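You operate a simulated robot arm through the tools that you are given. There is no shell and no other tool. Be economical: measure what you need, move in short steps, check, and stop when the job is done.

You run a simulated robot arm. Do the job below in one go: nothing can be reset, and whatever is moved stays where it is left.

JOB
Dry cap No. 26 in the small drier for as long as the wash card says.
Fine: then put it back in the short white tray and turn the dial to zero.

Only the result counts: the job must be done as asked and must still hold three seconds after the hand-in. Knocking over, shifting, dropping, spilling or breaking anything else fails it. Lids that push on must go on centred and level and be pressed home; caps that screw on are set level and turned clockwise until they are tight.

ROBOT AND FRAMES
A 7-joint arm with a two-finger parallel gripper, fixed in place. Base frame: the origin is at the foot of the arm, x ahead of it, y to its left, z up. Units: m, rad, N and s.
Its first joint turns from -1.152 to 1.152 rad. Payload 2.4 kg.
Tool frame: the origin (TCP) lies between the finger pads and is the grasp point; the fingertips stand 0.03 m ahead of it; z points along the fingers, y is the line along which they close. The gripper opens to 0.094 m. The fingers are 0.028 m wide and 0.01 m thick; the gripper's body (0.05 by 0.096 m) begins 0.055 m behind the TCP.
Orientation is that of the tool frame in the base frame, as a unit quaternion [x, y, z, w]. With the fingers straight down and closing along the base's y, the tool's x points along the base's -x, its y along +y and its z along -z.

CONTROLS
- The arm moves only by the tool arm_command. Its argument "targets" is a list of rows, each a list of 7 numbers: the shift along the tool's x, y, z in m, then the turn, a rotation vector about the tool's x, y, z in rad, then the gripper command, from -1 (fully open) to 1 (shut), values between in proportion. In form: [[tx, ty, tz, wx, wy, wz, grip], ...]. A call has 1 to 20 rows; each row is the pose to reach, as a shift and turn from the pose commanded when the call began, along the tool's axes at that moment. Rows are played at 5 a second. More than 0.05 m and 0.15 rad between two rows, or a gripper value outside its range, and nothing of the call is played. A pose out of reach is approached as far as the arm can. The call stops where the force on the tool passes 90 N (or 10 N more than at its start, if that is more) or the arm is blocked; 0.2 s more then pass. The fingers move at their own pace (about 0.153 m/s each) and stop on an object; they squeeze with about 22 N. The grip force told is the motor's: it shows also when the fingers shut on nothing. Time passes only in rows, and 0.2 s behind the last, so rows that repeat a pose let the fingers close. The reply holds the time, the measured pose of the TCP, the force on the tool along the base axes, the opening and the grip force, in the units named above and with some noise.
- Cameras (640 x 400 px; columns grow to the right, rows downward): "scene" is fixed at [0.0546, 0.4869, 1.4527]; the picture's right is [-0.56, -0.83, 0.00], its down [-0.40, 0.27, -0.88] and it looks along [0.73, -0.49, -0.48] (base axes); focal length 333 px, centre (320, 200). "wrist" rides on the gripper at [0.076, 0.014, -0.102] in the tool frame; the picture's right is [-0.18, 0.98, 0.00], its down [-0.75, -0.14, -0.64] and it looks along [-0.63, -0.12, 0.77] (tool axes); focal length 243 px, centre (320, 200). There is no depth. A picture from a camera that has moved, and an enlarged one, comes with that camera's place and axes in the base frame and with its lens.
- snapshot(camera): a new picture of that camera. No time passes.
- inspect(camera, box): a new picture of the part [left, top, right, bottom] of that camera's present view, enlarged. No time passes.
- job_done(): hands the job in; it is judged then, once.

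Go step by step. Nothing tells you positions but the pictures and the camera data: compare them with the known pose of the tool, close in by small moves and look again before you grip or let go. The budget is 120 turns and 64 pictures, counting those below and the enlarged ones. Unless the task says otherwise, let go and move clear before handing in, and close with one line.

The tools are called after "Request:" by a JSON object that holds its "api" and its "payload". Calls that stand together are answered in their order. arm_command: Moves the arm, as the interface text tells. Its arguments: {"type":"object","properties":{"targets":{"type":"array","items":{"type":"array","items":{"type":"number"}}}},"required":["targets"]} The other tools are called the same way: snapshot (camera) takes a picture; inspect (camera, box) takes an enlarged picture of a part of a camera's view; job_done () hands the job in.

At the start:

```text
clock: 0.0
tcp_pos: [0.3666, 0.108, 1.3063]
ee_rot: [0.0, 1.0, 0.0, 0.0]
force: [-0.5, -0.5, -0.3]
width: 0.0941
gripper_force: 0.1
```

scene: 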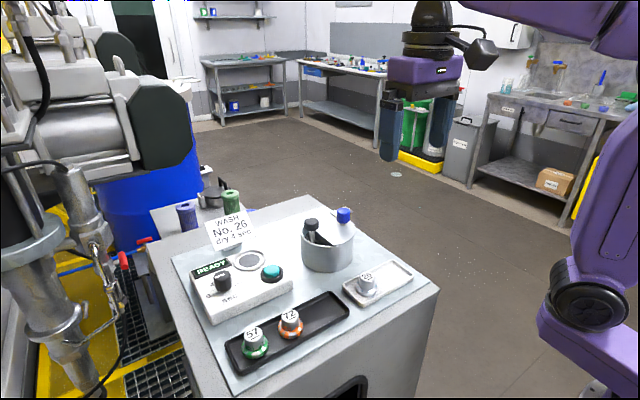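
wrist: 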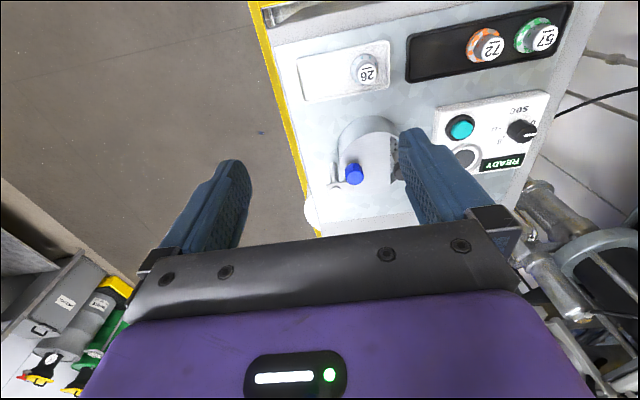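

I see a bench with a small drier (panel with dial, teal button and round opening), a short white tray with cap 26, and a card. I'll enlarge the key parts first.

Request:
{"api": "inspect", "payload": {"camera": "scene", "box": [180, 200, 300, 320]}}

Request:
{"api": "inspect", "payload": {"camera": "scene", "box": [290, 190, 430, 310]}}

Request:
{"api": "inspect", "payload": {"camera": "wrist", "box": [280, 0, 600, 200]}}

```text
3.33 times, centred on (240, 260) of scene
camera zoom: at [0.0546, 0.4869, 1.4527], right [-0.56, -0.83, 0.0], down [-0.4, 0.27, -0.88], along [0.73, -0.49, -0.48], focal length 1110 px, centre (587, 0)
```

zoom: 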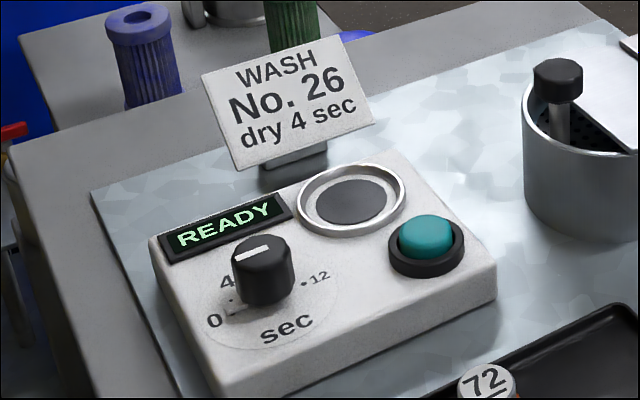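

```text
3.33 times, centred on (360, 250) of scene
camera zoom: at [0.0546, 0.4869, 1.4527], right [-0.56, -0.83, 0.0], down [-0.4, 0.27, -0.88], along [0.73, -0.49, -0.48], focal length 1110 px, centre (187, 33)
```

zoom: 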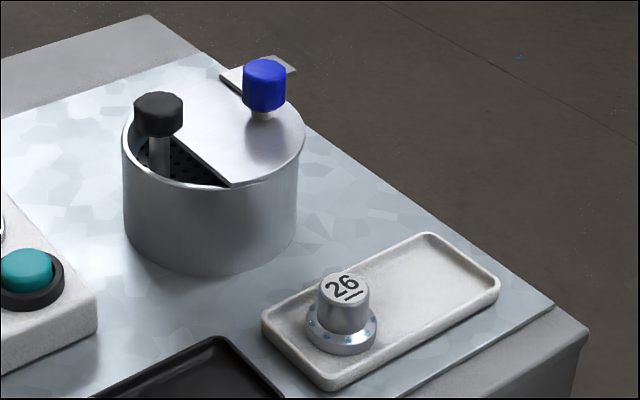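

```text
2.00 times, centred on (440, 100) of wrist
camera zoom: at [0.2902, 0.1239, 1.4098], right [0.18, 0.98, 0.0], down [0.75, -0.14, 0.64], along [0.63, -0.12, -0.77], focal length 485 px, centre (80, 400)
```

zoom: 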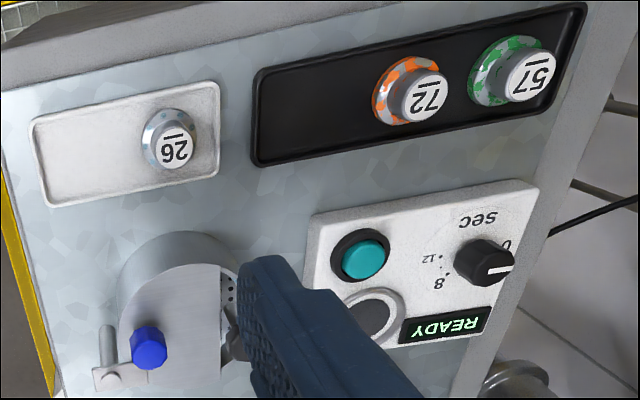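

The pot with the pivoting lid (blue knob) looks like the drum, and the panel holds dial, button and display. I'll move the wrist camera closer to the panel and pot to read them from above.

Request:
{"api": "arm_command", "payload": {"targets": [[0.02, 0.04, 0, 0, 0, 0, -1], [0.04, 0.08, 0, 0, 0, 0, -1], [0.06, 0.12, 0, 0, 0, 0, -1], [0.08, 0.16, 0.0, 0, 0, 0, -1], [0.08, 0.16, 0.0, 0, 0, 0, -1]]}}

Request:
{"api": "snapshot", "payload": {"camera": "wrist"}}

```text
clock: 1.2
tcp_pos: [0.2837, 0.2694, 1.3072]
ee_rot: [0.001, 1.0, -0.001, 0.0]
force: [1.3, 0.4, 0.3]
width: 0.0942
gripper_force: 0.0
```

```text
58 pictures are left
camera wrist: at [0.2087, 0.2839, 1.4103], right [0.18, 0.98, 0.0], down [0.75, -0.14, 0.64], along [0.63, -0.12, -0.77], focal length 243 px, centre (320, 200)
```

wrist: 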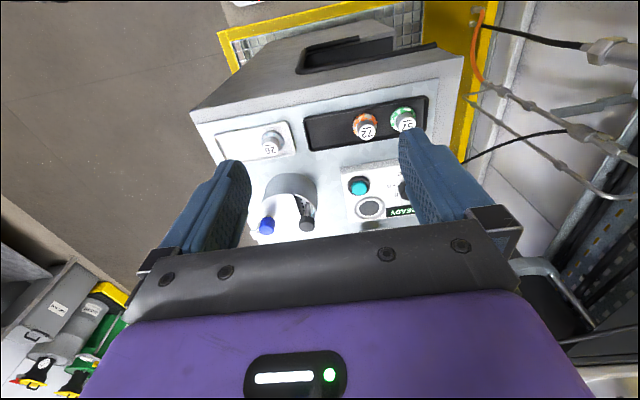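

The finger hides the dial; I'll shift a bit further left (+y) and zoom.

Request:
{"api": "arm_command", "payload": {"targets": [[0.0, 0.04, 0.02, 0, 0, 0, -1], [0.0, 0.08, 0.04, 0, 0, 0, -1], [0.0, 0.08, 0.04, 0, 0, 0, -1]]}}

Request:
{"api": "inspect", "payload": {"camera": "wrist", "box": [220, 120, 420, 245]}}

```text
clock: 2.0
tcp_pos: [0.2873, 0.3503, 1.2663]
ee_rot: [0.0, 1.0, 0.0, 0.0]
force: [0.1, -0.2, 1.5]
width: 0.0942
gripper_force: 0.0
```

```text
3.20 times, centred on (320, 182) of wrist
camera zoom: at [0.211, 0.3641, 1.3691], right [0.19, 0.98, 0.0], down [0.75, -0.14, 0.64], along [0.63, -0.12, -0.77], focal length 776 px, centre (320, 256)
```

zoom: 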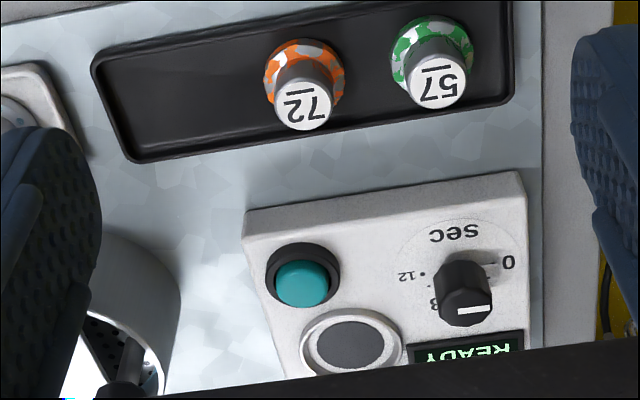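

The dial's pointer needs a more vertical view. I'll tilt the hand so that the camera looks down more steeply.

Request:
{"api": "arm_command", "payload": {"targets": [[-0.03, 0.0, -0.01, 0, 0.13, 0, -1], [-0.06, 0.0, -0.02, 0, 0.26, 0, -1], [-0.09, 0.0, -0.03, 0, 0.39, 0, -1], [-0.11, 0.0, -0.03, 0, 0.5, 0, -1], [-0.11, 0.0, -0.03, 0, 0.5, 0, -1]]}}

Request:
{"api": "snapshot", "payload": {"camera": "wrist"}}

```text
clock: 3.2
tcp_pos: [0.3034, 0.3181, 1.2646]
ee_rot: [0.0, 0.969, 0.001, -0.248]
force: [-0.6, 0.3, 0.2]
width: 0.0941
gripper_force: 0.0
out of reach, approached as far as the arm can: row 2, 3, 4, 5
```

```text
56 pictures are left
camera wrist: at [0.2871, 0.3318, 1.3927], right [0.16, 0.98, -0.09], down [0.97, -0.14, 0.2], along [0.18, -0.12, -0.98], focal length 243 px, centre (320, 200)
```

wrist: 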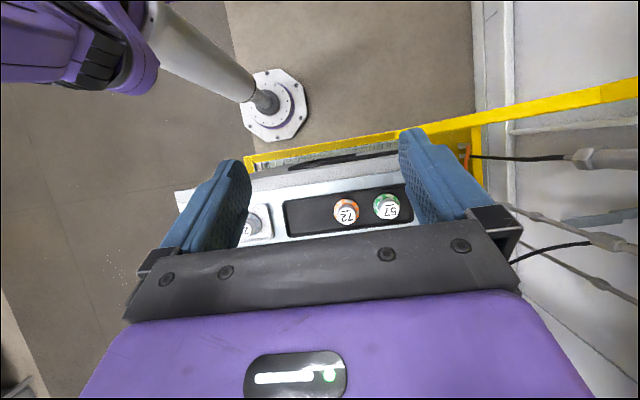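

That tilt cuts reach; I'll go back upright and use the fixed camera at high zoom for the dial.

Request:
{"api": "arm_command", "payload": {"targets": [[0, 0.0, 0, 0, -0.14, 0, -1], [0, 0.0, 0, 0, -0.28, 0, -1], [0, 0.0, 0, 0, -0.4, 0, -1], [0, 0.0, 0, 0, -0.5, 0, -1], [0, 0, 0, 0, -0.5, 0, -1]]}}

Request:
{"api": "inspect", "payload": {"camera": "scene", "box": [195, 255, 259, 295]}}

Request:
{"api": "inspect", "payload": {"camera": "scene", "box": [290, 200, 370, 250]}}

Request:
{"api": "snapshot", "payload": {"camera": "wrist"}}

```text
clock: 4.4
tcp_pos: [0.3045, 0.3162, 1.269]
ee_rot: [0.0, 1.0, -0.001, 0.002]
force: [-0.2, 0.3, 0.0]
width: 0.0939
gripper_force: 0.0
```

```text
10.00 times, centred on (227, 275) of scene
camera zoom: at [0.0546, 0.4869, 1.4527], right [-0.56, -0.83, 0.0], down [-0.4, 0.27, -0.88], along [0.73, -0.49, -0.48], focal length 3329 px, centre (1250, -550)
```

zoom: 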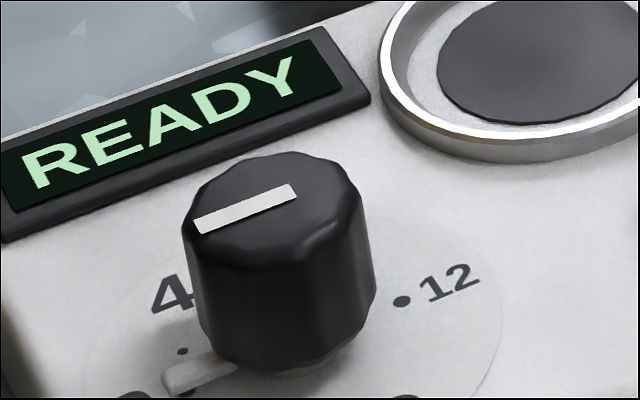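

```text
8.00 times, centred on (330, 225) of scene
camera zoom: at [0.0546, 0.4869, 1.4527], right [-0.56, -0.83, 0.0], down [-0.4, 0.27, -0.88], along [0.73, -0.49, -0.48], focal length 2663 px, centre (240, 0)
```

zoom: 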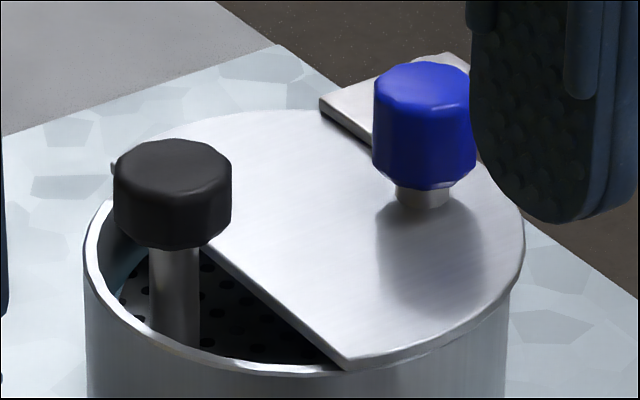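

```text
53 pictures are left
camera wrist: at [0.229, 0.3312, 1.3714], right [0.18, 0.98, 0.0], down [0.75, -0.14, 0.64], along [0.63, -0.12, -0.77], focal length 243 px, centre (320, 200)
```

wrist: 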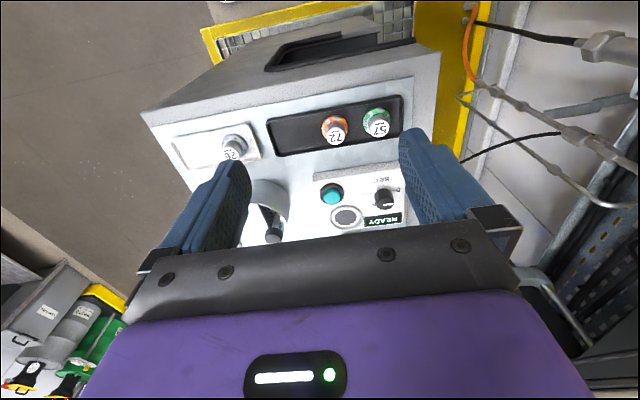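

Now a close look at the pot: I move to its near side, staying above it.

Request:
{"api": "arm_command", "payload": {"targets": [[-0.01, -0.04, 0.01, 0, 0, 0, -1], [-0.02, -0.08, 0.02, 0, 0, 0, -1], [-0.02, -0.12, 0.03, 0, 0, 0, -1], [-0.02, -0.15, 0.04, 0, 0, 0, -1], [-0.02, -0.15, 0.04, 0, 0, 0, -1]]}}

Request:
{"api": "inspect", "payload": {"camera": "wrist", "box": [160, 80, 480, 280]}}

Request:
{"api": "inspect", "payload": {"camera": "scene", "box": [190, 260, 270, 310]}}

```text
clock: 5.6
tcp_pos: [0.3245, 0.1662, 1.2288]
ee_rot: [0.0, 1.0, 0.0, 0.0]
force: [-0.7, 0.6, 0.5]
width: 0.094
gripper_force: 0.2
```

```text
2.00 times, centred on (320, 180) of wrist
camera zoom: at [0.2486, 0.1807, 1.3329], right [0.18, 0.98, 0.0], down [0.75, -0.14, 0.64], along [0.63, -0.12, -0.77], focal length 485 px, centre (320, 240)
```

zoom: 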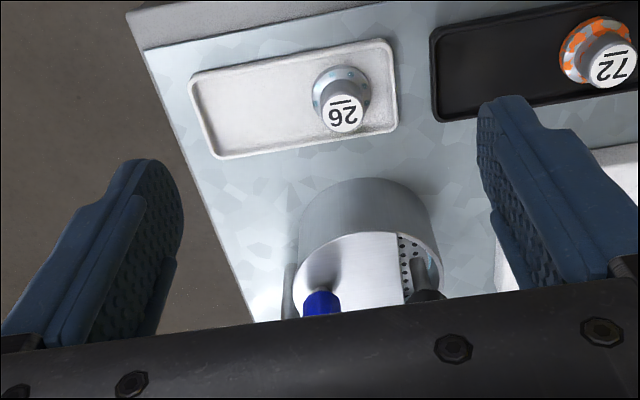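

```text
8.00 times, centred on (230, 285) of scene
camera zoom: at [0.0546, 0.4869, 1.4527], right [-0.56, -0.83, 0.0], down [-0.4, 0.27, -0.88], along [0.73, -0.49, -0.48], focal length 2663 px, centre (1040, -480)
```

zoom: 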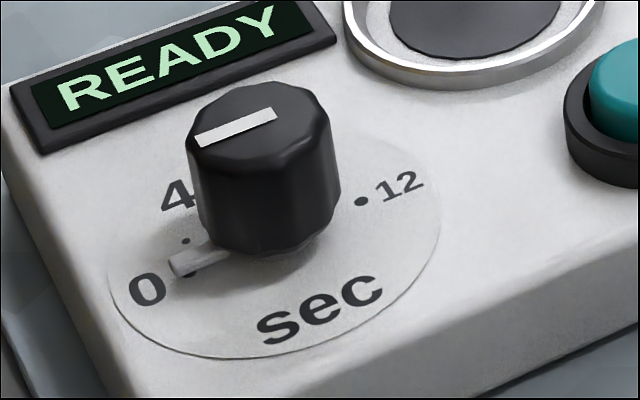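

I want a view into the pot from above; raising and moving back.

Request:
{"api": "arm_command", "payload": {"targets": [[0.02, 0.0, -0.04, 0, 0, 0, -1], [0.04, 0.0, -0.07, 0, 0, 0, -1], [0.06, 0.0, -0.07, 0, 0, 0, -1], [0.06, 0.0, -0.07, 0, 0, 0, -1]]}}

Request:
{"api": "inspect", "payload": {"camera": "wrist", "box": [250, 130, 410, 230]}}

```text
clock: 6.6
tcp_pos: [0.2635, 0.1644, 1.297]
ee_rot: [0.001, 1.0, 0.0, 0.001]
force: [0.0, 1.2, 0.0]
width: 0.0941
gripper_force: 0.2
```

```text
4.00 times, centred on (330, 180) of wrist
camera zoom: at [0.1881, 0.1794, 1.4017], right [0.18, 0.98, 0.0], down [0.75, -0.14, 0.64], along [0.63, -0.12, -0.77], focal length 970 px, centre (280, 280)
```

zoom: 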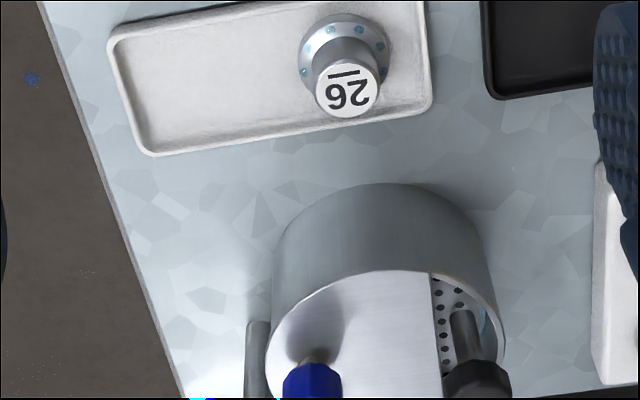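

I need to tell what the ring on the panel and the parts inside the pot are; zooming both.

Request:
{"api": "inspect", "payload": {"camera": "scene", "box": [228, 242, 292, 282]}}

Request:
{"api": "inspect", "payload": {"camera": "scene", "box": [296, 210, 344, 240]}}

Request:
{"api": "inspect", "payload": {"camera": "wrist", "box": [344, 195, 392, 225]}}

```text
10.00 times, centred on (260, 262) of scene
camera zoom: at [0.0546, 0.4869, 1.4527], right [-0.56, -0.83, 0.0], down [-0.4, 0.27, -0.88], along [0.73, -0.49, -0.48], focal length 3329 px, centre (920, -420)
```

zoom: 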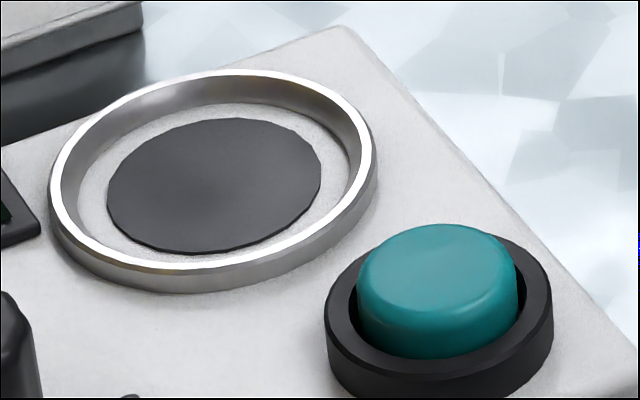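

```text
13.33 times, centred on (320, 225) of scene
camera zoom: at [0.0546, 0.4869, 1.4527], right [-0.56, -0.83, 0.0], down [-0.4, 0.27, -0.88], along [0.73, -0.49, -0.48], focal length 4438 px, centre (320, -133)
```

zoom: 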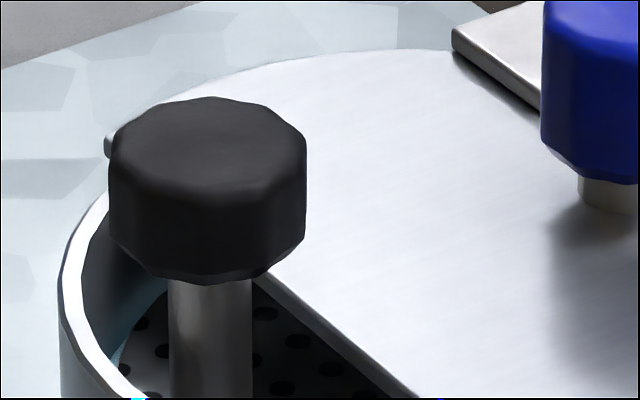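

```text
13.33 times, centred on (368, 210) of wrist
camera zoom: at [0.1881, 0.1794, 1.4017], right [0.18, 0.98, 0.0], down [0.75, -0.14, 0.64], along [0.63, -0.12, -0.77], focal length 3235 px, centre (-320, 67)
```

zoom: 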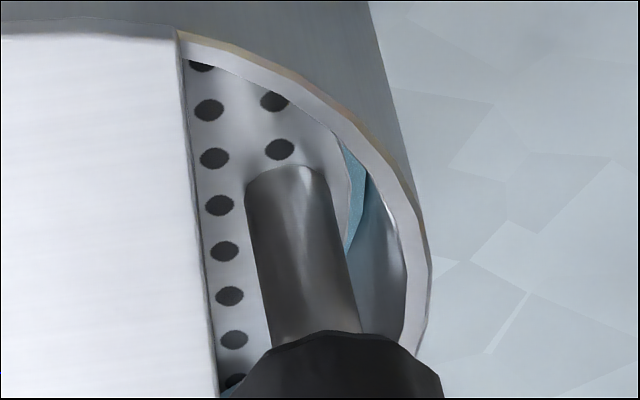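

The pot holds teal liquid under a perforated dipper, so it's the wash bath. The drier is the box: ring seat, dial, button and display. From triangulation: dial centre ≈ (0.479, 0.389) with 0 at +y and 15°/s, so 4 is 60° clockwise. Ring ≈ (0.525, 0.322), button ≈ (0.473, 0.30), cap 26 ≈ (0.376, 0.172). First I go above the dial.

Request:
{"api": "arm_command", "payload": {"targets": [[-0.02, 0.04, 0.01, 0, 0, -0.1, 0], [-0.04, 0.08, 0.02, 0, 0, -0.2, 0], [-0.06, 0.12, 0.04, 0, 0, -0.3, 0], [-0.09, 0.15, 0.06, 0, 0, -0.4, 0], [-0.12, 0.18, 0.08, 0, 0, -0.52, 0], [-0.15, 0.205, 0.09, 0, 0, -0.52, 0], [-0.185, 0.2246, 0.11, 0, 0, -0.52, 0], [-0.215, 0.2246, 0.125, 0, 0, -0.52, 0], [-0.215, 0.2246, 0.125, 0, 0, -0.52, 0]]}}

Request:
{"api": "snapshot", "payload": {"camera": "scene"}}

Request:
{"api": "inspect", "payload": {"camera": "wrist", "box": [200, 80, 440, 230]}}

```text
clock: 8.6
tcp_pos: [0.4829, 0.3938, 1.1729]
ee_rot: [-0.257, 0.966, 0.001, -0.001]
force: [-0.1, -0.4, 0.9]
width: 0.0469
gripper_force: 0.1
```

```text
46 pictures are left
```

scene: 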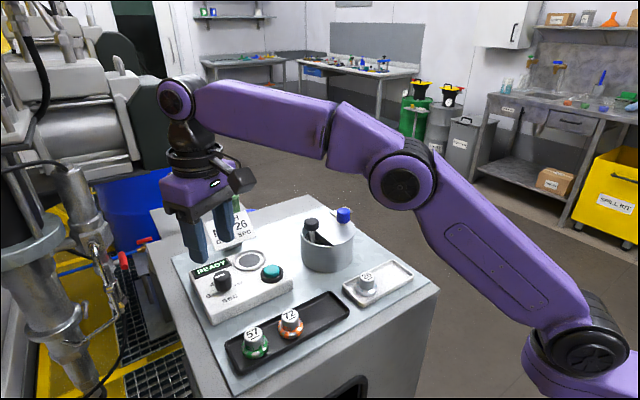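

```text
2.67 times, centred on (320, 155) of wrist
camera zoom: at [0.4103, 0.3681, 1.2765], right [-0.33, 0.94, 0.0], down [0.72, 0.25, 0.64], along [0.61, 0.21, -0.77], focal length 647 px, centre (320, 320)
```

zoom: 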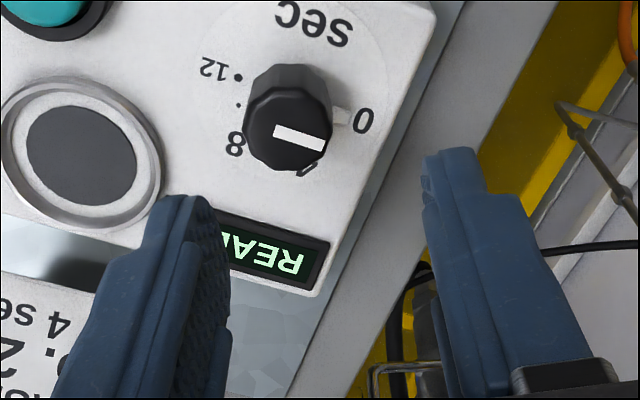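

The wrist view (more reliable at close range) puts the knob about 1 cm toward the left finger. I shift and descend partway, then check again.

Request:
{"api": "arm_command", "payload": {"targets": [[0, -0.005, 0, 0, 0, 0, 0], [0, -0.01, 0.02, 0, 0, 0, 0], [0, -0.01, 0.04, 0, 0, 0, 0], [0, -0.01, 0.04, 0, 0, 0, 0]]}}

Request:
{"api": "inspect", "payload": {"camera": "wrist", "box": [200, 80, 440, 230]}}

Request:
{"api": "inspect", "payload": {"camera": "scene", "box": [150, 220, 310, 320]}}

```text
clock: 9.6
tcp_pos: [0.4868, 0.3822, 1.132]
ee_rot: [-0.258, 0.966, 0.0, 0.0]
force: [-0.3, -0.2, -1.3]
width: 0.0469
gripper_force: 0.1
```

```text
2.67 times, centred on (320, 155) of wrist
camera zoom: at [0.4143, 0.3564, 1.2364], right [-0.33, 0.94, 0.0], down [0.72, 0.25, 0.64], along [0.61, 0.21, -0.77], focal length 647 px, centre (320, 320)
```

zoom: 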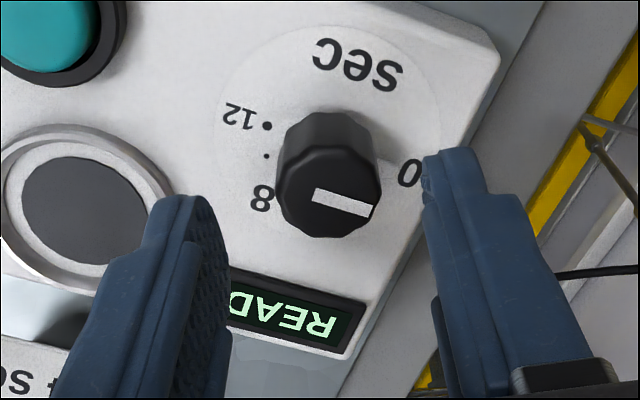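

```text
4.00 times, centred on (230, 270) of scene
camera zoom: at [0.0546, 0.4869, 1.4527], right [-0.56, -0.83, 0.0], down [-0.4, 0.27, -0.88], along [0.73, -0.49, -0.48], focal length 1332 px, centre (680, -80)
```

zoom: 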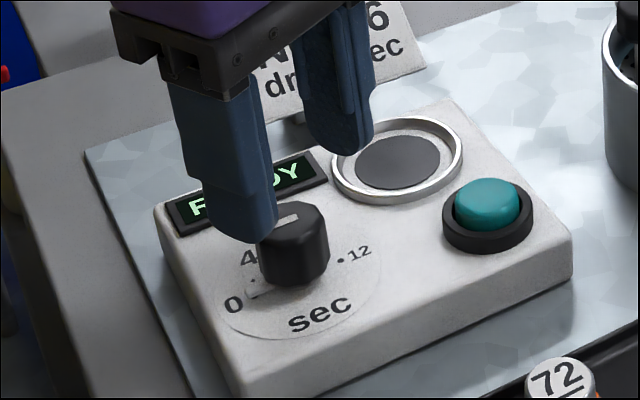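

Knob is well centred between the fingers. I descend to grip height (tips above the pointer foot) and close.

Request:
{"api": "arm_command", "payload": {"targets": [[0, 0.0014, 0.01, 0, 0, 0, 0], [0, 0.0014, 0.02, 0, 0, 0, 0], [0, 0.0014, 0.027, 0, 0, 0, 0], [0, 0.0014, 0.027, 0, 0, 0, 0.3], [0, 0.0014, 0.027, 0, 0, 0, 0.7], [0, 0.0014, 0.027, 0, 0, 0, 0.7]]}}

Request:
{"api": "inspect", "payload": {"camera": "wrist", "box": [200, 80, 440, 230]}}

```text
clock: 11.0
tcp_pos: [0.4861, 0.3829, 1.106]
ee_rot: [-0.256, 0.967, 0.0, 0.0]
force: [2.0, -7.6, -1.0]
width: 0.0274
gripper_force: 45.1
```

```text
2.67 times, centred on (320, 155) of wrist
camera zoom: at [0.4131, 0.3569, 1.2094], right [-0.33, 0.95, 0.0], down [0.72, 0.25, 0.64], along [0.61, 0.21, -0.77], focal length 647 px, centre (320, 320)
```

zoom: 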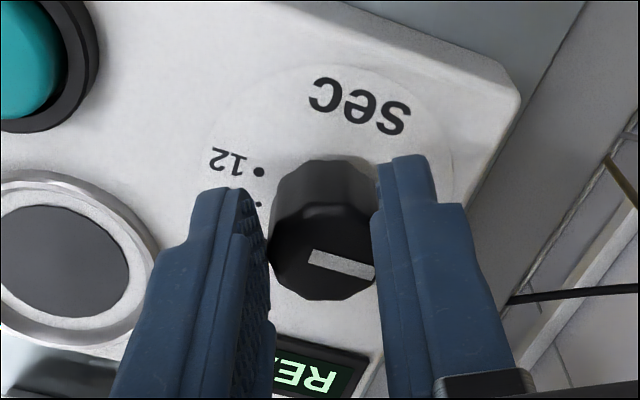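

Gripped with a slight side load. I relieve it and turn 60° clockwise.

Request:
{"api": "arm_command", "payload": {"targets": [[0, -0.001, 0, 0, 0, 0.0, 0.7], [0, -0.001, 0, 0, 0, 0.13, 0.7], [0, -0.001, 0, 0, 0, 0.26, 0.7], [0, -0.001, 0, 0, 0, 0.39, 0.7], [0, -0.001, 0, 0, 0, 0.52, 0.7], [0, -0.001, 0, 0, 0, 0.65, 0.7], [0, -0.001, 0, 0, 0, 0.78, 0.7], [0, -0.001, 0, 0, 0, 0.91, 0.7], [0, -0.001, 0, 0, 0, 1.047, 0.7], [0, -0.001, 0, 0, 0, 1.047, 0.7]]}}

Request:
{"api": "inspect", "payload": {"camera": "wrist", "box": [200, 80, 440, 230]}}

```text
clock: 13.2
tcp_pos: [0.486, 0.3892, 1.1069]
ee_rot: [0.258, 0.966, 0.009, 0.004]
force: [22.1, 45.8, -13.6]
width: 0.0277
gripper_force: 44.8
```

```text
2.67 times, centred on (320, 155) of wrist
camera zoom: at [0.4259, 0.4388, 1.2093], right [0.65, 0.76, 0.02], down [0.58, -0.51, 0.64], along [0.5, -0.41, -0.77], focal length 647 px, centre (320, 320)
```

zoom: 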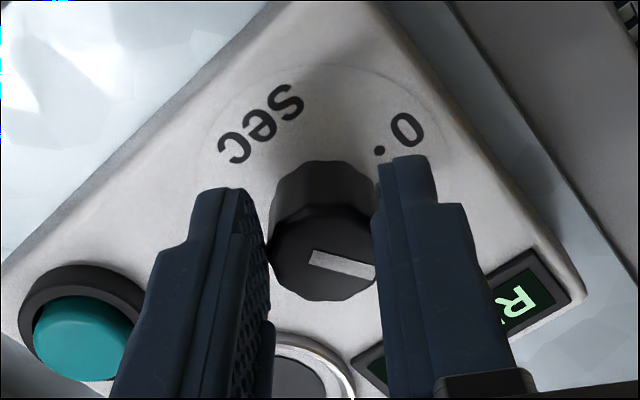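

The dial turned, but the hand is loaded sideways along its closing axis. I'll relieve by 6 mm in that direction, then look before opening.

Request:
{"api": "arm_command", "payload": {"targets": [[0, 0.003, 0, 0, 0, 0, 0.7], [0, 0.006, 0, 0, 0, 0, 0.7]]}}

```text
clock: 13.8
tcp_pos: [0.4857, 0.3904, 1.105]
ee_rot: [0.259, 0.966, 0.0, -0.001]
force: [-6.0, 18.3, -4.2]
width: 0.0275
gripper_force: 44.8
```

Request:
{"api": "arm_command", "payload": {"targets": [[0.002, 0.008, 0, 0, 0, 0, 0.7], [0.002, 0.002, 0, 0, 0, 0, 0.7], [0.002, 0.002, 0, 0, 0, 0, 0.4], [0.002, 0.002, 0, 0, 0, 0, 0], [0.002, 0.002, -0.03, 0, 0, 0, 0], [0.002, 0.002, -0.06, 0, 0, 0, 0], [0.002, 0.002, -0.06, 0, 0, 0, 0]]}}

Request:
{"api": "inspect", "payload": {"camera": "wrist", "box": [200, 80, 440, 230]}}

Request:
{"api": "inspect", "payload": {"camera": "scene", "box": [180, 245, 276, 305]}}

```text
clock: 15.4
tcp_pos: [0.4884, 0.391, 1.1663]
ee_rot: [0.26, 0.965, 0.0, 0.001]
force: [0.0, 0.8, 0.4]
width: 0.047
gripper_force: 0.2
```

```text
2.67 times, centred on (320, 155) of wrist
camera zoom: at [0.4292, 0.4414, 1.2709], right [0.65, 0.76, 0.0], down [0.58, -0.5, 0.64], along [0.49, -0.42, -0.77], focal length 647 px, centre (320, 320)
```

zoom: 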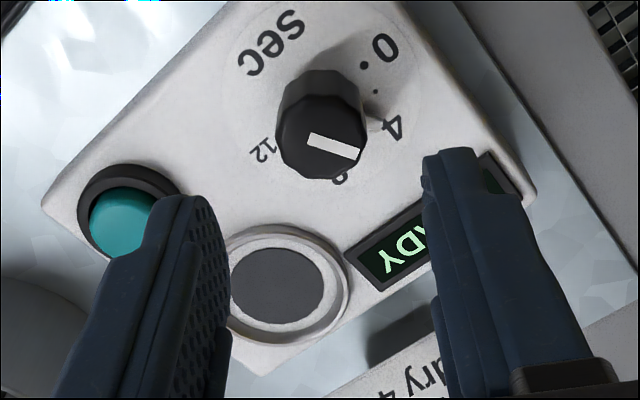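

```text
6.67 times, centred on (228, 275) of scene
camera zoom: at [0.0546, 0.4869, 1.4527], right [-0.56, -0.83, 0.0], down [-0.4, 0.27, -0.88], along [0.73, -0.49, -0.48], focal length 2219 px, centre (933, -300)
```

zoom: 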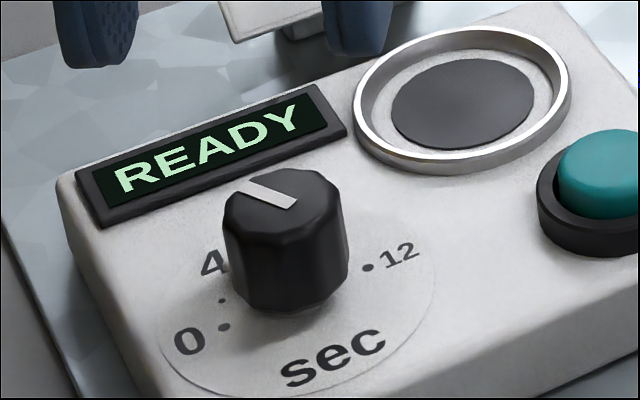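

Dial reads 4 (pointer at about 59–60°), and the box hasn't shifted. Now to cap 26: rise, travel over, and stop above it for a check.

Request:
{"api": "arm_command", "payload": {"targets": [[0, 0, -0.04, 0, 0, 0, 0], [0, -0.02, -0.075, 0, 0, -0.1, 0], [-0.002, -0.06, -0.075, 0, 0, -0.2, 0], [-0.004, -0.1, -0.075, 0, 0, -0.3, 0], [-0.008, -0.145, -0.075, 0, 0, -0.4, 0], [-0.01, -0.19, -0.075, 0, 0, -0.524, 0], [-0.012, -0.23, -0.05, 0, 0, -0.524, 0], [-0.014, -0.2475, -0.01, 0, 0, -0.524, 0], [-0.014, -0.2475, 0.02, 0, 0, -0.524, 0], [-0.014, -0.2475, 0.02, 0, 0, -0.524, 0]]}}

Request:
{"api": "inspect", "payload": {"camera": "wrist", "box": [200, 80, 440, 230]}}

```text
clock: 17.6
tcp_pos: [0.3743, 0.1692, 1.1473]
ee_rot: [0.001, 1.0, 0.001, 0.0]
force: [-0.6, 0.0, 0.7]
width: 0.0469
gripper_force: 0.1
out of reach, approached as far as the arm can: row 1, 2
```

```text
2.67 times, centred on (320, 155) of wrist
camera zoom: at [0.2981, 0.1837, 1.2506], right [0.19, 0.98, 0.0], down [0.75, -0.14, 0.64], along [0.63, -0.12, -0.77], focal length 647 px, centre (320, 320)
```

zoom: 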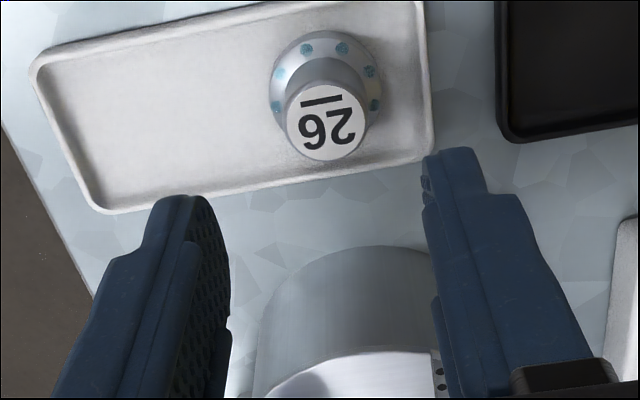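

Cap is nearly centred: offset about 2 mm in x and 1.5 mm in y. I descend so the tips go just above the flange, then check.

Request:
{"api": "arm_command", "payload": {"targets": [[-0.002, 0.0016, 0.03, 0, 0, 0, 0.08], [-0.002, 0.0016, 0.055, 0, 0, 0, 0.08], [-0.002, 0.0016, 0.066, 0, 0, 0, 0.08], [-0.002, 0.0016, 0.066, 0, 0, 0, 0.08]]}}

Request:
{"api": "inspect", "payload": {"camera": "wrist", "box": [200, 80, 440, 230]}}

Request:
{"api": "inspect", "payload": {"camera": "scene", "box": [328, 250, 408, 300]}}

```text
clock: 18.6
tcp_pos: [0.3769, 0.1712, 1.081]
ee_rot: [0.002, 1.0, 0.0, 0.0]
force: [0.7, 0.8, 0.3]
width: 0.0433
gripper_force: 0.0
```

```text
2.67 times, centred on (320, 155) of wrist
camera zoom: at [0.3014, 0.186, 1.1843], right [0.19, 0.98, 0.0], down [0.75, -0.14, 0.64], along [0.63, -0.12, -0.77], focal length 647 px, centre (320, 320)
```

zoom: 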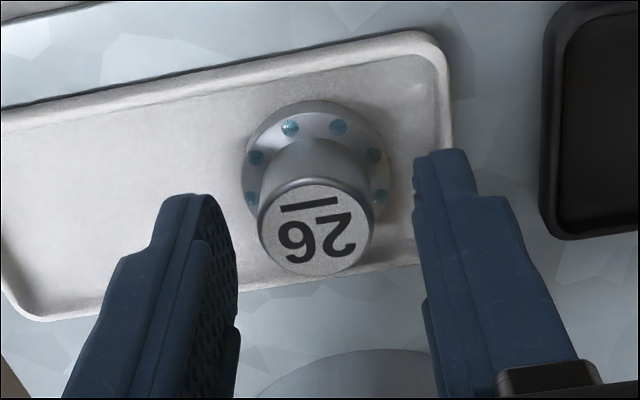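

```text
8.00 times, centred on (368, 275) of scene
camera zoom: at [0.0546, 0.4869, 1.4527], right [-0.56, -0.83, 0.0], down [-0.4, 0.27, -0.88], along [0.73, -0.49, -0.48], focal length 2663 px, centre (-64, -400)
```

zoom: 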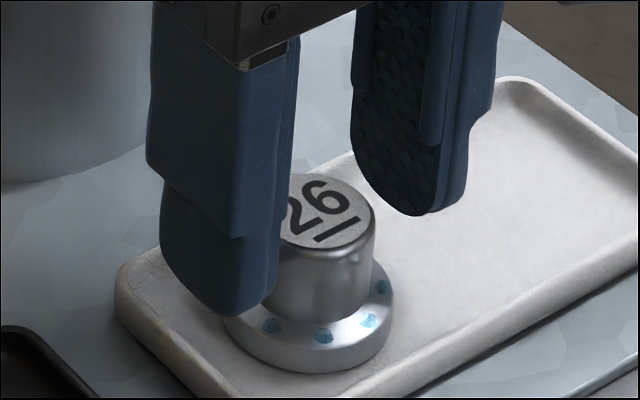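

Well placed; I lower 2 mm, close and lift a little to test.

Request:
{"api": "arm_command", "payload": {"targets": [[0, -0.001, 0.002, 0, 0, 0, 0.08], [0, -0.001, 0.002, 0, 0, 0, 0.4], [0, -0.001, 0.002, 0, 0, 0, 0.8], [0, -0.001, 0.002, 0, 0, 0, 0.8], [0, -0.001, -0.018, 0, 0, 0, 0.8], [0, -0.001, -0.038, 0, 0, 0, 0.8], [0, -0.001, -0.038, 0, 0, 0, 0.8]]}}

Request:
{"api": "inspect", "payload": {"camera": "wrist", "box": [200, 80, 440, 230]}}

```text
clock: 20.2
tcp_pos: [0.3772, 0.17, 1.1182]
ee_rot: [0.001, 1.0, 0.001, 0.0]
force: [-0.2, 0.9, -0.5]
width: 0.0259
gripper_force: 22.1
```

```text
2.67 times, centred on (320, 155) of wrist
camera zoom: at [0.3014, 0.1852, 1.2217], right [0.19, 0.98, 0.0], down [0.75, -0.14, 0.64], along [0.63, -0.12, -0.77], focal length 647 px, centre (320, 320)
```

zoom: 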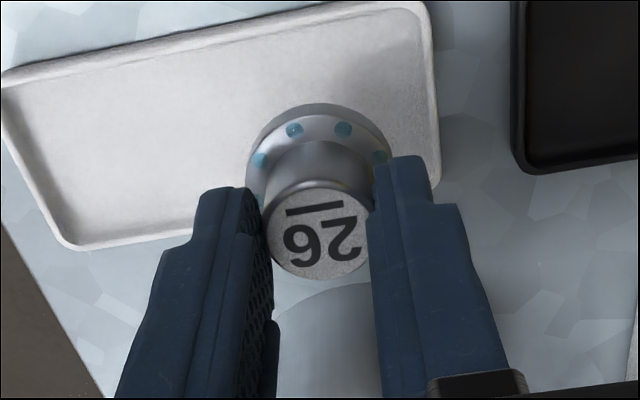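

Cap is held. Two-view triangulation of close wrist pictures now gives the panel top at z≈1.052 and the ring centre ≈ (0.5425, 0.320). I carry the cap high over to a hover above the ring and check.

Request:
{"api": "arm_command", "payload": {"targets": [[0, 0.0, -0.045, 0, 0, 0, 0.8], [0, 0.01, -0.09, 0, 0, 0, 0.8], [0, 0.05, -0.12, 0, 0, 0, 0.8], [0, 0.095, -0.125, 0, 0, 0, 0.8], [-0.02, 0.135, -0.125, 0, 0, 0, 0.8], [-0.055, 0.15, -0.12, 0, 0, 0, 0.8], [-0.1, 0.15, -0.11, 0, 0, 0, 0.8], [-0.14, 0.15, -0.09, 0, 0, 0, 0.8], [-0.1655, 0.15, -0.06, 0, 0, 0, 0.8], [-0.1655, 0.15, -0.025, 0, 0, 0, 0.8], [-0.1655, 0.15, -0.025, 0, 0, 0, 0.8]]}}

Request:
{"api": "inspect", "payload": {"camera": "wrist", "box": [200, 80, 440, 230]}}

Request:
{"api": "inspect", "payload": {"camera": "scene", "box": [180, 200, 308, 280]}}

```text
clock: 22.6
tcp_pos: [0.5432, 0.3171, 1.1442]
ee_rot: [0.001, 1.0, 0.0, 0.001]
force: [0.0, 0.0, -1.0]
width: 0.0256
gripper_force: 21.9
```

```text
2.67 times, centred on (320, 155) of wrist
camera zoom: at [0.4675, 0.3318, 1.2469], right [0.19, 0.98, 0.0], down [0.75, -0.14, 0.64], along [0.63, -0.12, -0.77], focal length 647 px, centre (320, 320)
```

zoom: 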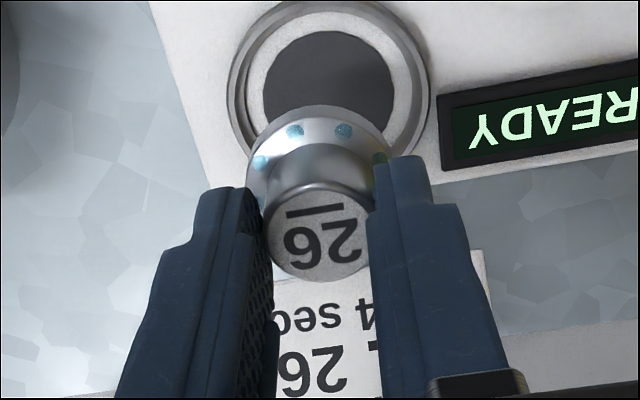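

```text
5.00 times, centred on (244, 240) of scene
camera zoom: at [0.0546, 0.4869, 1.4527], right [-0.56, -0.83, 0.0], down [-0.4, 0.27, -0.88], along [0.73, -0.49, -0.48], focal length 1664 px, centre (700, 0)
```

zoom: 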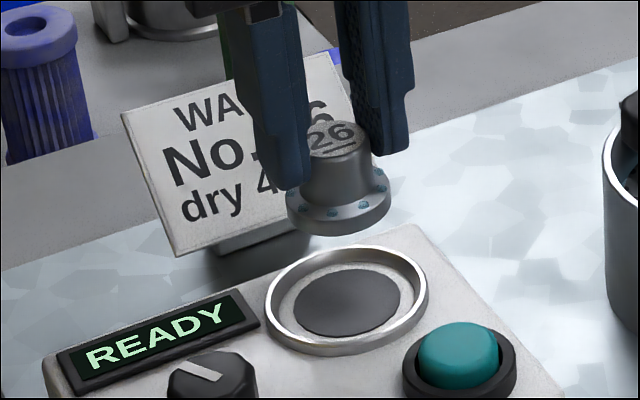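

Hover is within ~2–3 mm of the ring centre. I adjust slightly and lower to just above the seat.

Request:
{"api": "arm_command", "payload": {"targets": [[0.001, 0.0015, 0.015, 0, 0, 0, 0.8], [0.001, 0.0015, 0.03, 0, 0, 0, 0.8], [0.001, 0.0015, 0.036, 0, 0, 0, 0.8], [0.001, 0.0015, 0.036, 0, 0, 0, 0.8]]}}

Request:
{"api": "inspect", "payload": {"camera": "wrist", "box": [200, 80, 440, 230]}}

Request:
{"api": "inspect", "payload": {"camera": "scene", "box": [212, 230, 292, 280]}}

```text
clock: 23.6
tcp_pos: [0.5415, 0.3197, 1.1071]
ee_rot: [0.002, 1.0, 0.0, 0.0]
force: [0.1, -0.6, -1.4]
width: 0.0259
gripper_force: 22.0
```

```text
2.67 times, centred on (320, 155) of wrist
camera zoom: at [0.4665, 0.3347, 1.2114], right [0.19, 0.98, 0.0], down [0.75, -0.14, 0.64], along [0.63, -0.12, -0.77], focal length 647 px, centre (320, 320)
```

zoom: 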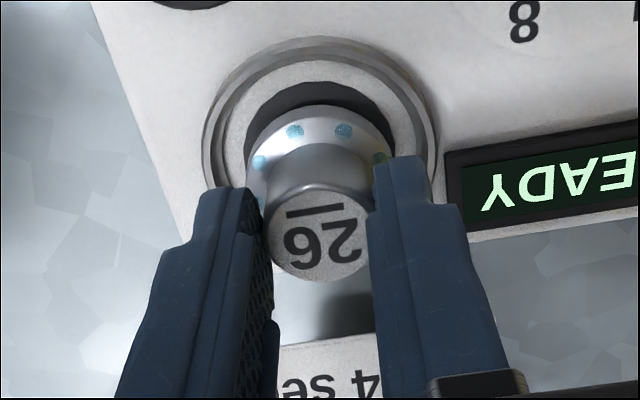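

```text
8.00 times, centred on (252, 255) of scene
camera zoom: at [0.0546, 0.4869, 1.4527], right [-0.56, -0.83, 0.0], down [-0.4, 0.27, -0.88], along [0.73, -0.49, -0.48], focal length 2663 px, centre (864, -240)
```

zoom: 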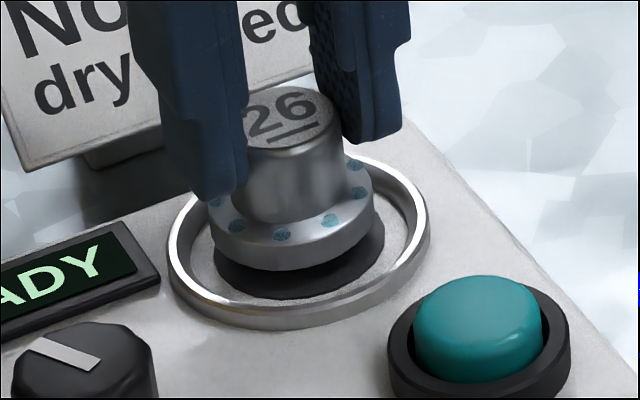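

Aligned. Lower in small steps to touch.

Request:
{"api": "arm_command", "payload": {"targets": [[0, 0, 0.002, 0, 0, 0, 0.8], [0, 0, 0.004, 0, 0, 0, 0.8], [0, 0, 0.006, 0, 0, 0, 0.8], [0, 0, 0.006, 0, 0, 0, 0.8]]}}

Request:
{"api": "inspect", "payload": {"camera": "scene", "box": [212, 230, 292, 280]}}

```text
clock: 24.6
tcp_pos: [0.5424, 0.3202, 1.1034]
ee_rot: [0.002, 1.0, 0.0, 0.001]
force: [-1.5, -0.5, 4.6]
width: 0.026
gripper_force: 22.1
```

```text
8.00 times, centred on (252, 255) of scene
camera zoom: at [0.0544, 0.4868, 1.4528], right [-0.56, -0.83, 0.0], down [-0.4, 0.27, -0.88], along [0.73, -0.49, -0.48], focal length 2663 px, centre (864, -240)
```

zoom: 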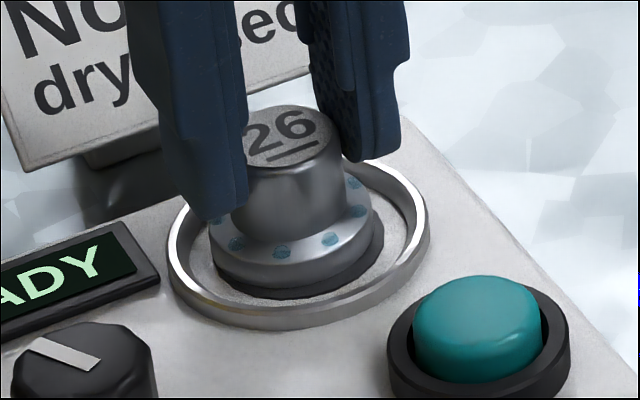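

Contact is felt and the cap sits on the pad. Release and rise.

Request:
{"api": "arm_command", "payload": {"targets": [[0, 0, 0, 0, 0, 0, 0.4], [0, 0, 0, 0, 0, 0, 0.08], [0, 0, 0, 0, 0, 0, 0.08], [0, 0, -0.03, 0, 0, 0, 0.08], [0, 0, -0.07, 0, 0, 0, 0.08], [0, 0, -0.07, 0, 0, 0, 0.08]]}}

Request:
{"api": "inspect", "payload": {"camera": "scene", "box": [196, 230, 292, 290]}}

Request:
{"api": "inspect", "payload": {"camera": "wrist", "box": [160, 30, 480, 230]}}

```text
clock: 26.0
tcp_pos: [0.5444, 0.3209, 1.1718]
ee_rot: [0.002, 1.0, 0.0, 0.0]
force: [-0.1, -0.4, 0.1]
width: 0.0433
gripper_force: 0.0
```

```text
6.67 times, centred on (244, 260) of scene
camera zoom: at [0.0546, 0.4869, 1.4527], right [-0.56, -0.83, 0.0], down [-0.4, 0.27, -0.88], along [0.73, -0.49, -0.48], focal length 2219 px, centre (827, -200)
```

zoom: 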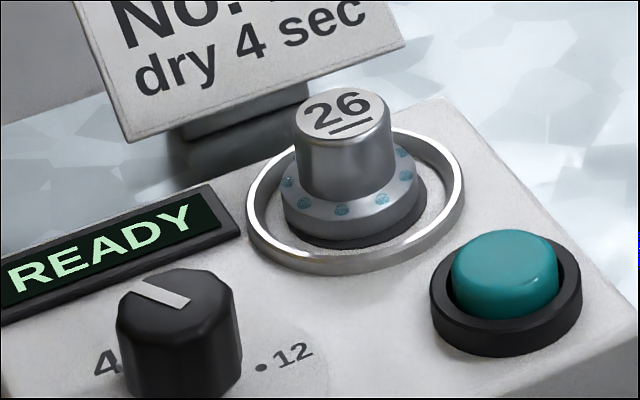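

```text
2.00 times, centred on (320, 130) of wrist
camera zoom: at [0.4681, 0.336, 1.275], right [0.19, 0.98, 0.0], down [0.75, -0.14, 0.64], along [0.63, -0.12, -0.77], focal length 485 px, centre (320, 340)
```

zoom: 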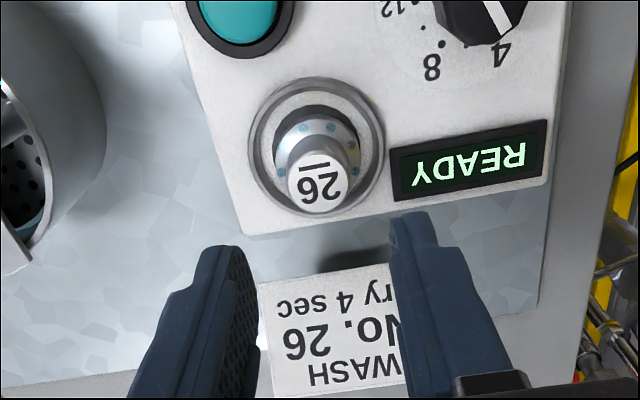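

Cap is seated inside the ring on the pad. Next: close the fingers and hover above the teal button at ≈ (0.483, 0.305).

Request:
{"api": "arm_command", "payload": {"targets": [[0.02, -0.005, 0, 0, 0, 0, 0.5], [0.045, -0.012, 0, 0, 0, 0, 1], [0.06, -0.016, 0, 0, 0, 0, 1], [0.06, -0.016, 0.035, 0, 0, 0, 1], [0.06, -0.016, 0.035, 0, 0, 0, 1]]}}

Request:
{"api": "inspect", "payload": {"camera": "wrist", "box": [200, 80, 440, 230]}}

Request:
{"api": "inspect", "payload": {"camera": "scene", "box": [212, 220, 308, 280]}}

```text
clock: 27.2
tcp_pos: [0.4829, 0.3054, 1.1355]
ee_rot: [0.001, 1.0, 0.0, 0.0]
force: [-0.1, -0.3, -1.0]
width: 0.0001
gripper_force: 22.0
```

```text
2.67 times, centred on (320, 155) of wrist
camera zoom: at [0.4076, 0.3207, 1.24], right [0.19, 0.98, 0.0], down [0.75, -0.14, 0.64], along [0.63, -0.12, -0.77], focal length 647 px, centre (320, 320)
```

zoom: 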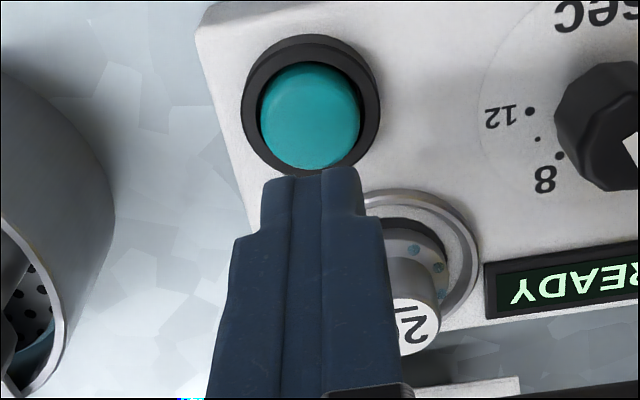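

```text
6.67 times, centred on (260, 250) of scene
camera zoom: at [0.0546, 0.4869, 1.4527], right [-0.56, -0.83, 0.0], down [-0.4, 0.27, -0.88], along [0.73, -0.49, -0.48], focal length 2219 px, centre (720, -133)
```

zoom: 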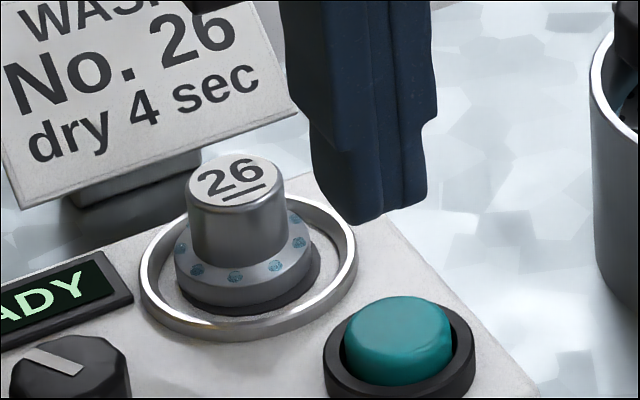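

Shift 6 mm back toward the base and descend to near the button top.

Request:
{"api": "arm_command", "payload": {"targets": [[0.006, 0, 0.01, 0, 0, 0, 1], [0.006, 0, 0.025, 0, 0, 0, 1], [0.006, 0, 0.034, 0, 0, 0, 1], [0.006, 0, 0.034, 0, 0, 0, 1]]}}

Request:
{"api": "inspect", "payload": {"camera": "scene", "box": [212, 220, 308, 280]}}

```text
clock: 28.2
tcp_pos: [0.4761, 0.3062, 1.1035]
ee_rot: [0.001, 1.0, 0.0, 0.001]
force: [-0.7, 0.0, -0.4]
width: 0.0
gripper_force: 21.9
```

```text
6.67 times, centred on (260, 250) of scene
camera zoom: at [0.0546, 0.4869, 1.4527], right [-0.56, -0.83, 0.0], down [-0.4, 0.27, -0.88], along [0.73, -0.49, -0.48], focal length 2219 px, centre (720, -133)
```

zoom: 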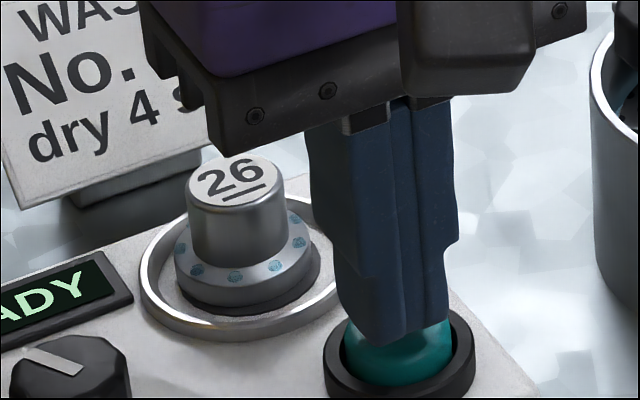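

Directly over the button. Press in small steps and back off.

Request:
{"api": "arm_command", "payload": {"targets": [[0, 0, 0.002, 0, 0, 0, 1], [0, 0, 0.004, 0, 0, 0, 1], [0, 0, 0.006, 0, 0, 0, 1]]}}

Request:
{"api": "inspect", "payload": {"camera": "scene", "box": [180, 230, 308, 310]}}

```text
clock: 29.0
tcp_pos: [0.4761, 0.3053, 1.0974]
ee_rot: [0.002, 1.0, 0.0, 0.0]
force: [0.3, -0.3, 0.8]
width: 0.0
gripper_force: 21.8
```

```text
5.00 times, centred on (244, 270) of scene
camera zoom: at [0.0545, 0.4869, 1.4527], right [-0.56, -0.83, 0.0], down [-0.4, 0.27, -0.88], along [0.73, -0.49, -0.48], focal length 1664 px, centre (700, -150)
```

zoom: 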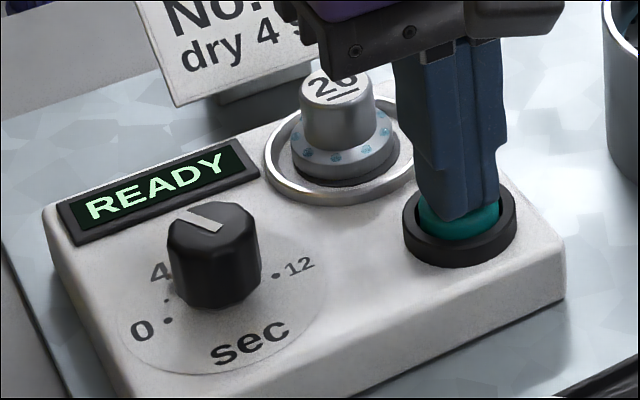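

Not yet pressed; continue a little further and then lift.

Request:
{"api": "arm_command", "payload": {"targets": [[0, 0, 0.002, 0, 0, 0, 1], [0, 0, 0.004, 0, 0, 0, 1]]}}

Request:
{"api": "inspect", "payload": {"camera": "scene", "box": [180, 230, 308, 310]}}

```text
clock: 29.6
tcp_pos: [0.4761, 0.3052, 1.0935]
ee_rot: [0.002, 1.0, 0.0, 0.001]
force: [-0.5, -0.5, 2.8]
width: 0.0
gripper_force: 21.8
```

```text
5.00 times, centred on (244, 270) of scene
camera zoom: at [0.0545, 0.4868, 1.4528], right [-0.56, -0.83, 0.0], down [-0.4, 0.27, -0.88], along [0.73, -0.49, -0.48], focal length 1664 px, centre (700, -150)
```

zoom: 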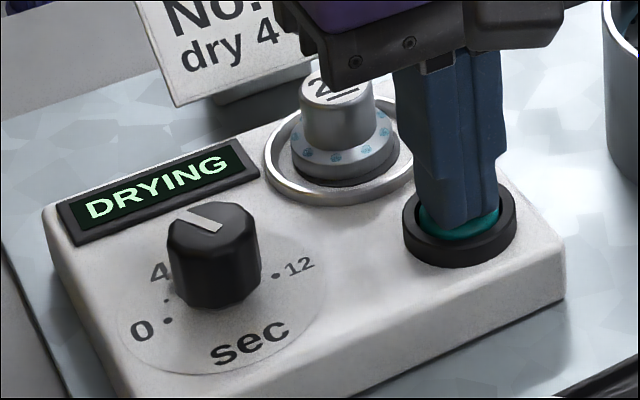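

DRYING has started. I lift clear and wait most of the 4 s.

Request:
{"api": "arm_command", "payload": {"targets": [[0, 0, -0.03, 0, 0, 0, 1], [0, 0, -0.07, 0, 0, 0, 1], [0, 0, -0.07, 0, 0, 0, 1], [0, 0, -0.07, 0, 0, 0, 1], [0, 0, -0.07, 0, 0, 0, 1], [0, 0, -0.07, 0, 0, 0, 1], [0, 0, -0.07, 0, 0, 0, 1], [0, 0, -0.07, 0, 0, 0, 1], [0, 0, -0.07, 0, 0, 0, 1], [0, 0, -0.07, 0, 0, 0, 1], [0, 0, -0.07, 0, 0, 0, 1], [0, 0, -0.07, 0, 0, 0, 1], [0, 0, -0.07, 0, 0, 0, 1], [0, 0, -0.07, 0, 0, 0, 1], [0, 0, -0.07, 0, 0, 0, 1], [0, 0, -0.07, 0, 0, 0, 1], [0, 0, -0.07, 0, 0, 0, 1], [0, 0, -0.07, 0, 0, 0, 1], [0, 0, -0.07, 0, 0, 0, 1]]}}

Request:
{"api": "inspect", "payload": {"camera": "scene", "box": [180, 230, 308, 310]}}

```text
clock: 33.6
tcp_pos: [0.4772, 0.3065, 1.1638]
ee_rot: [0.001, 1.0, 0.0, 0.0]
force: [-0.1, -1.3, -0.2]
width: 0.0
gripper_force: 21.6
```

```text
5.00 times, centred on (244, 270) of scene
camera zoom: at [0.0546, 0.4869, 1.4527], right [-0.56, -0.83, 0.0], down [-0.4, 0.27, -0.88], along [0.73, -0.49, -0.48], focal length 1664 px, centre (700, -150)
```

zoom: 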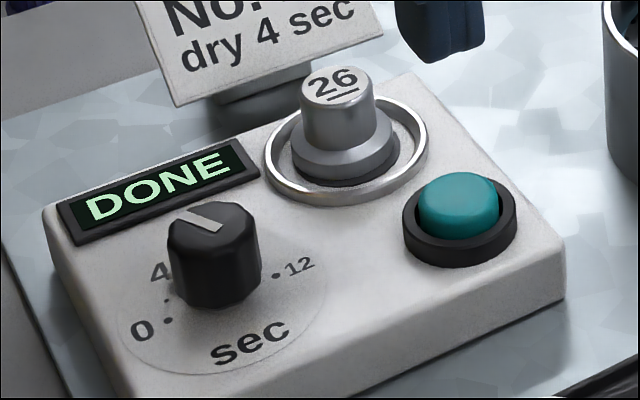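

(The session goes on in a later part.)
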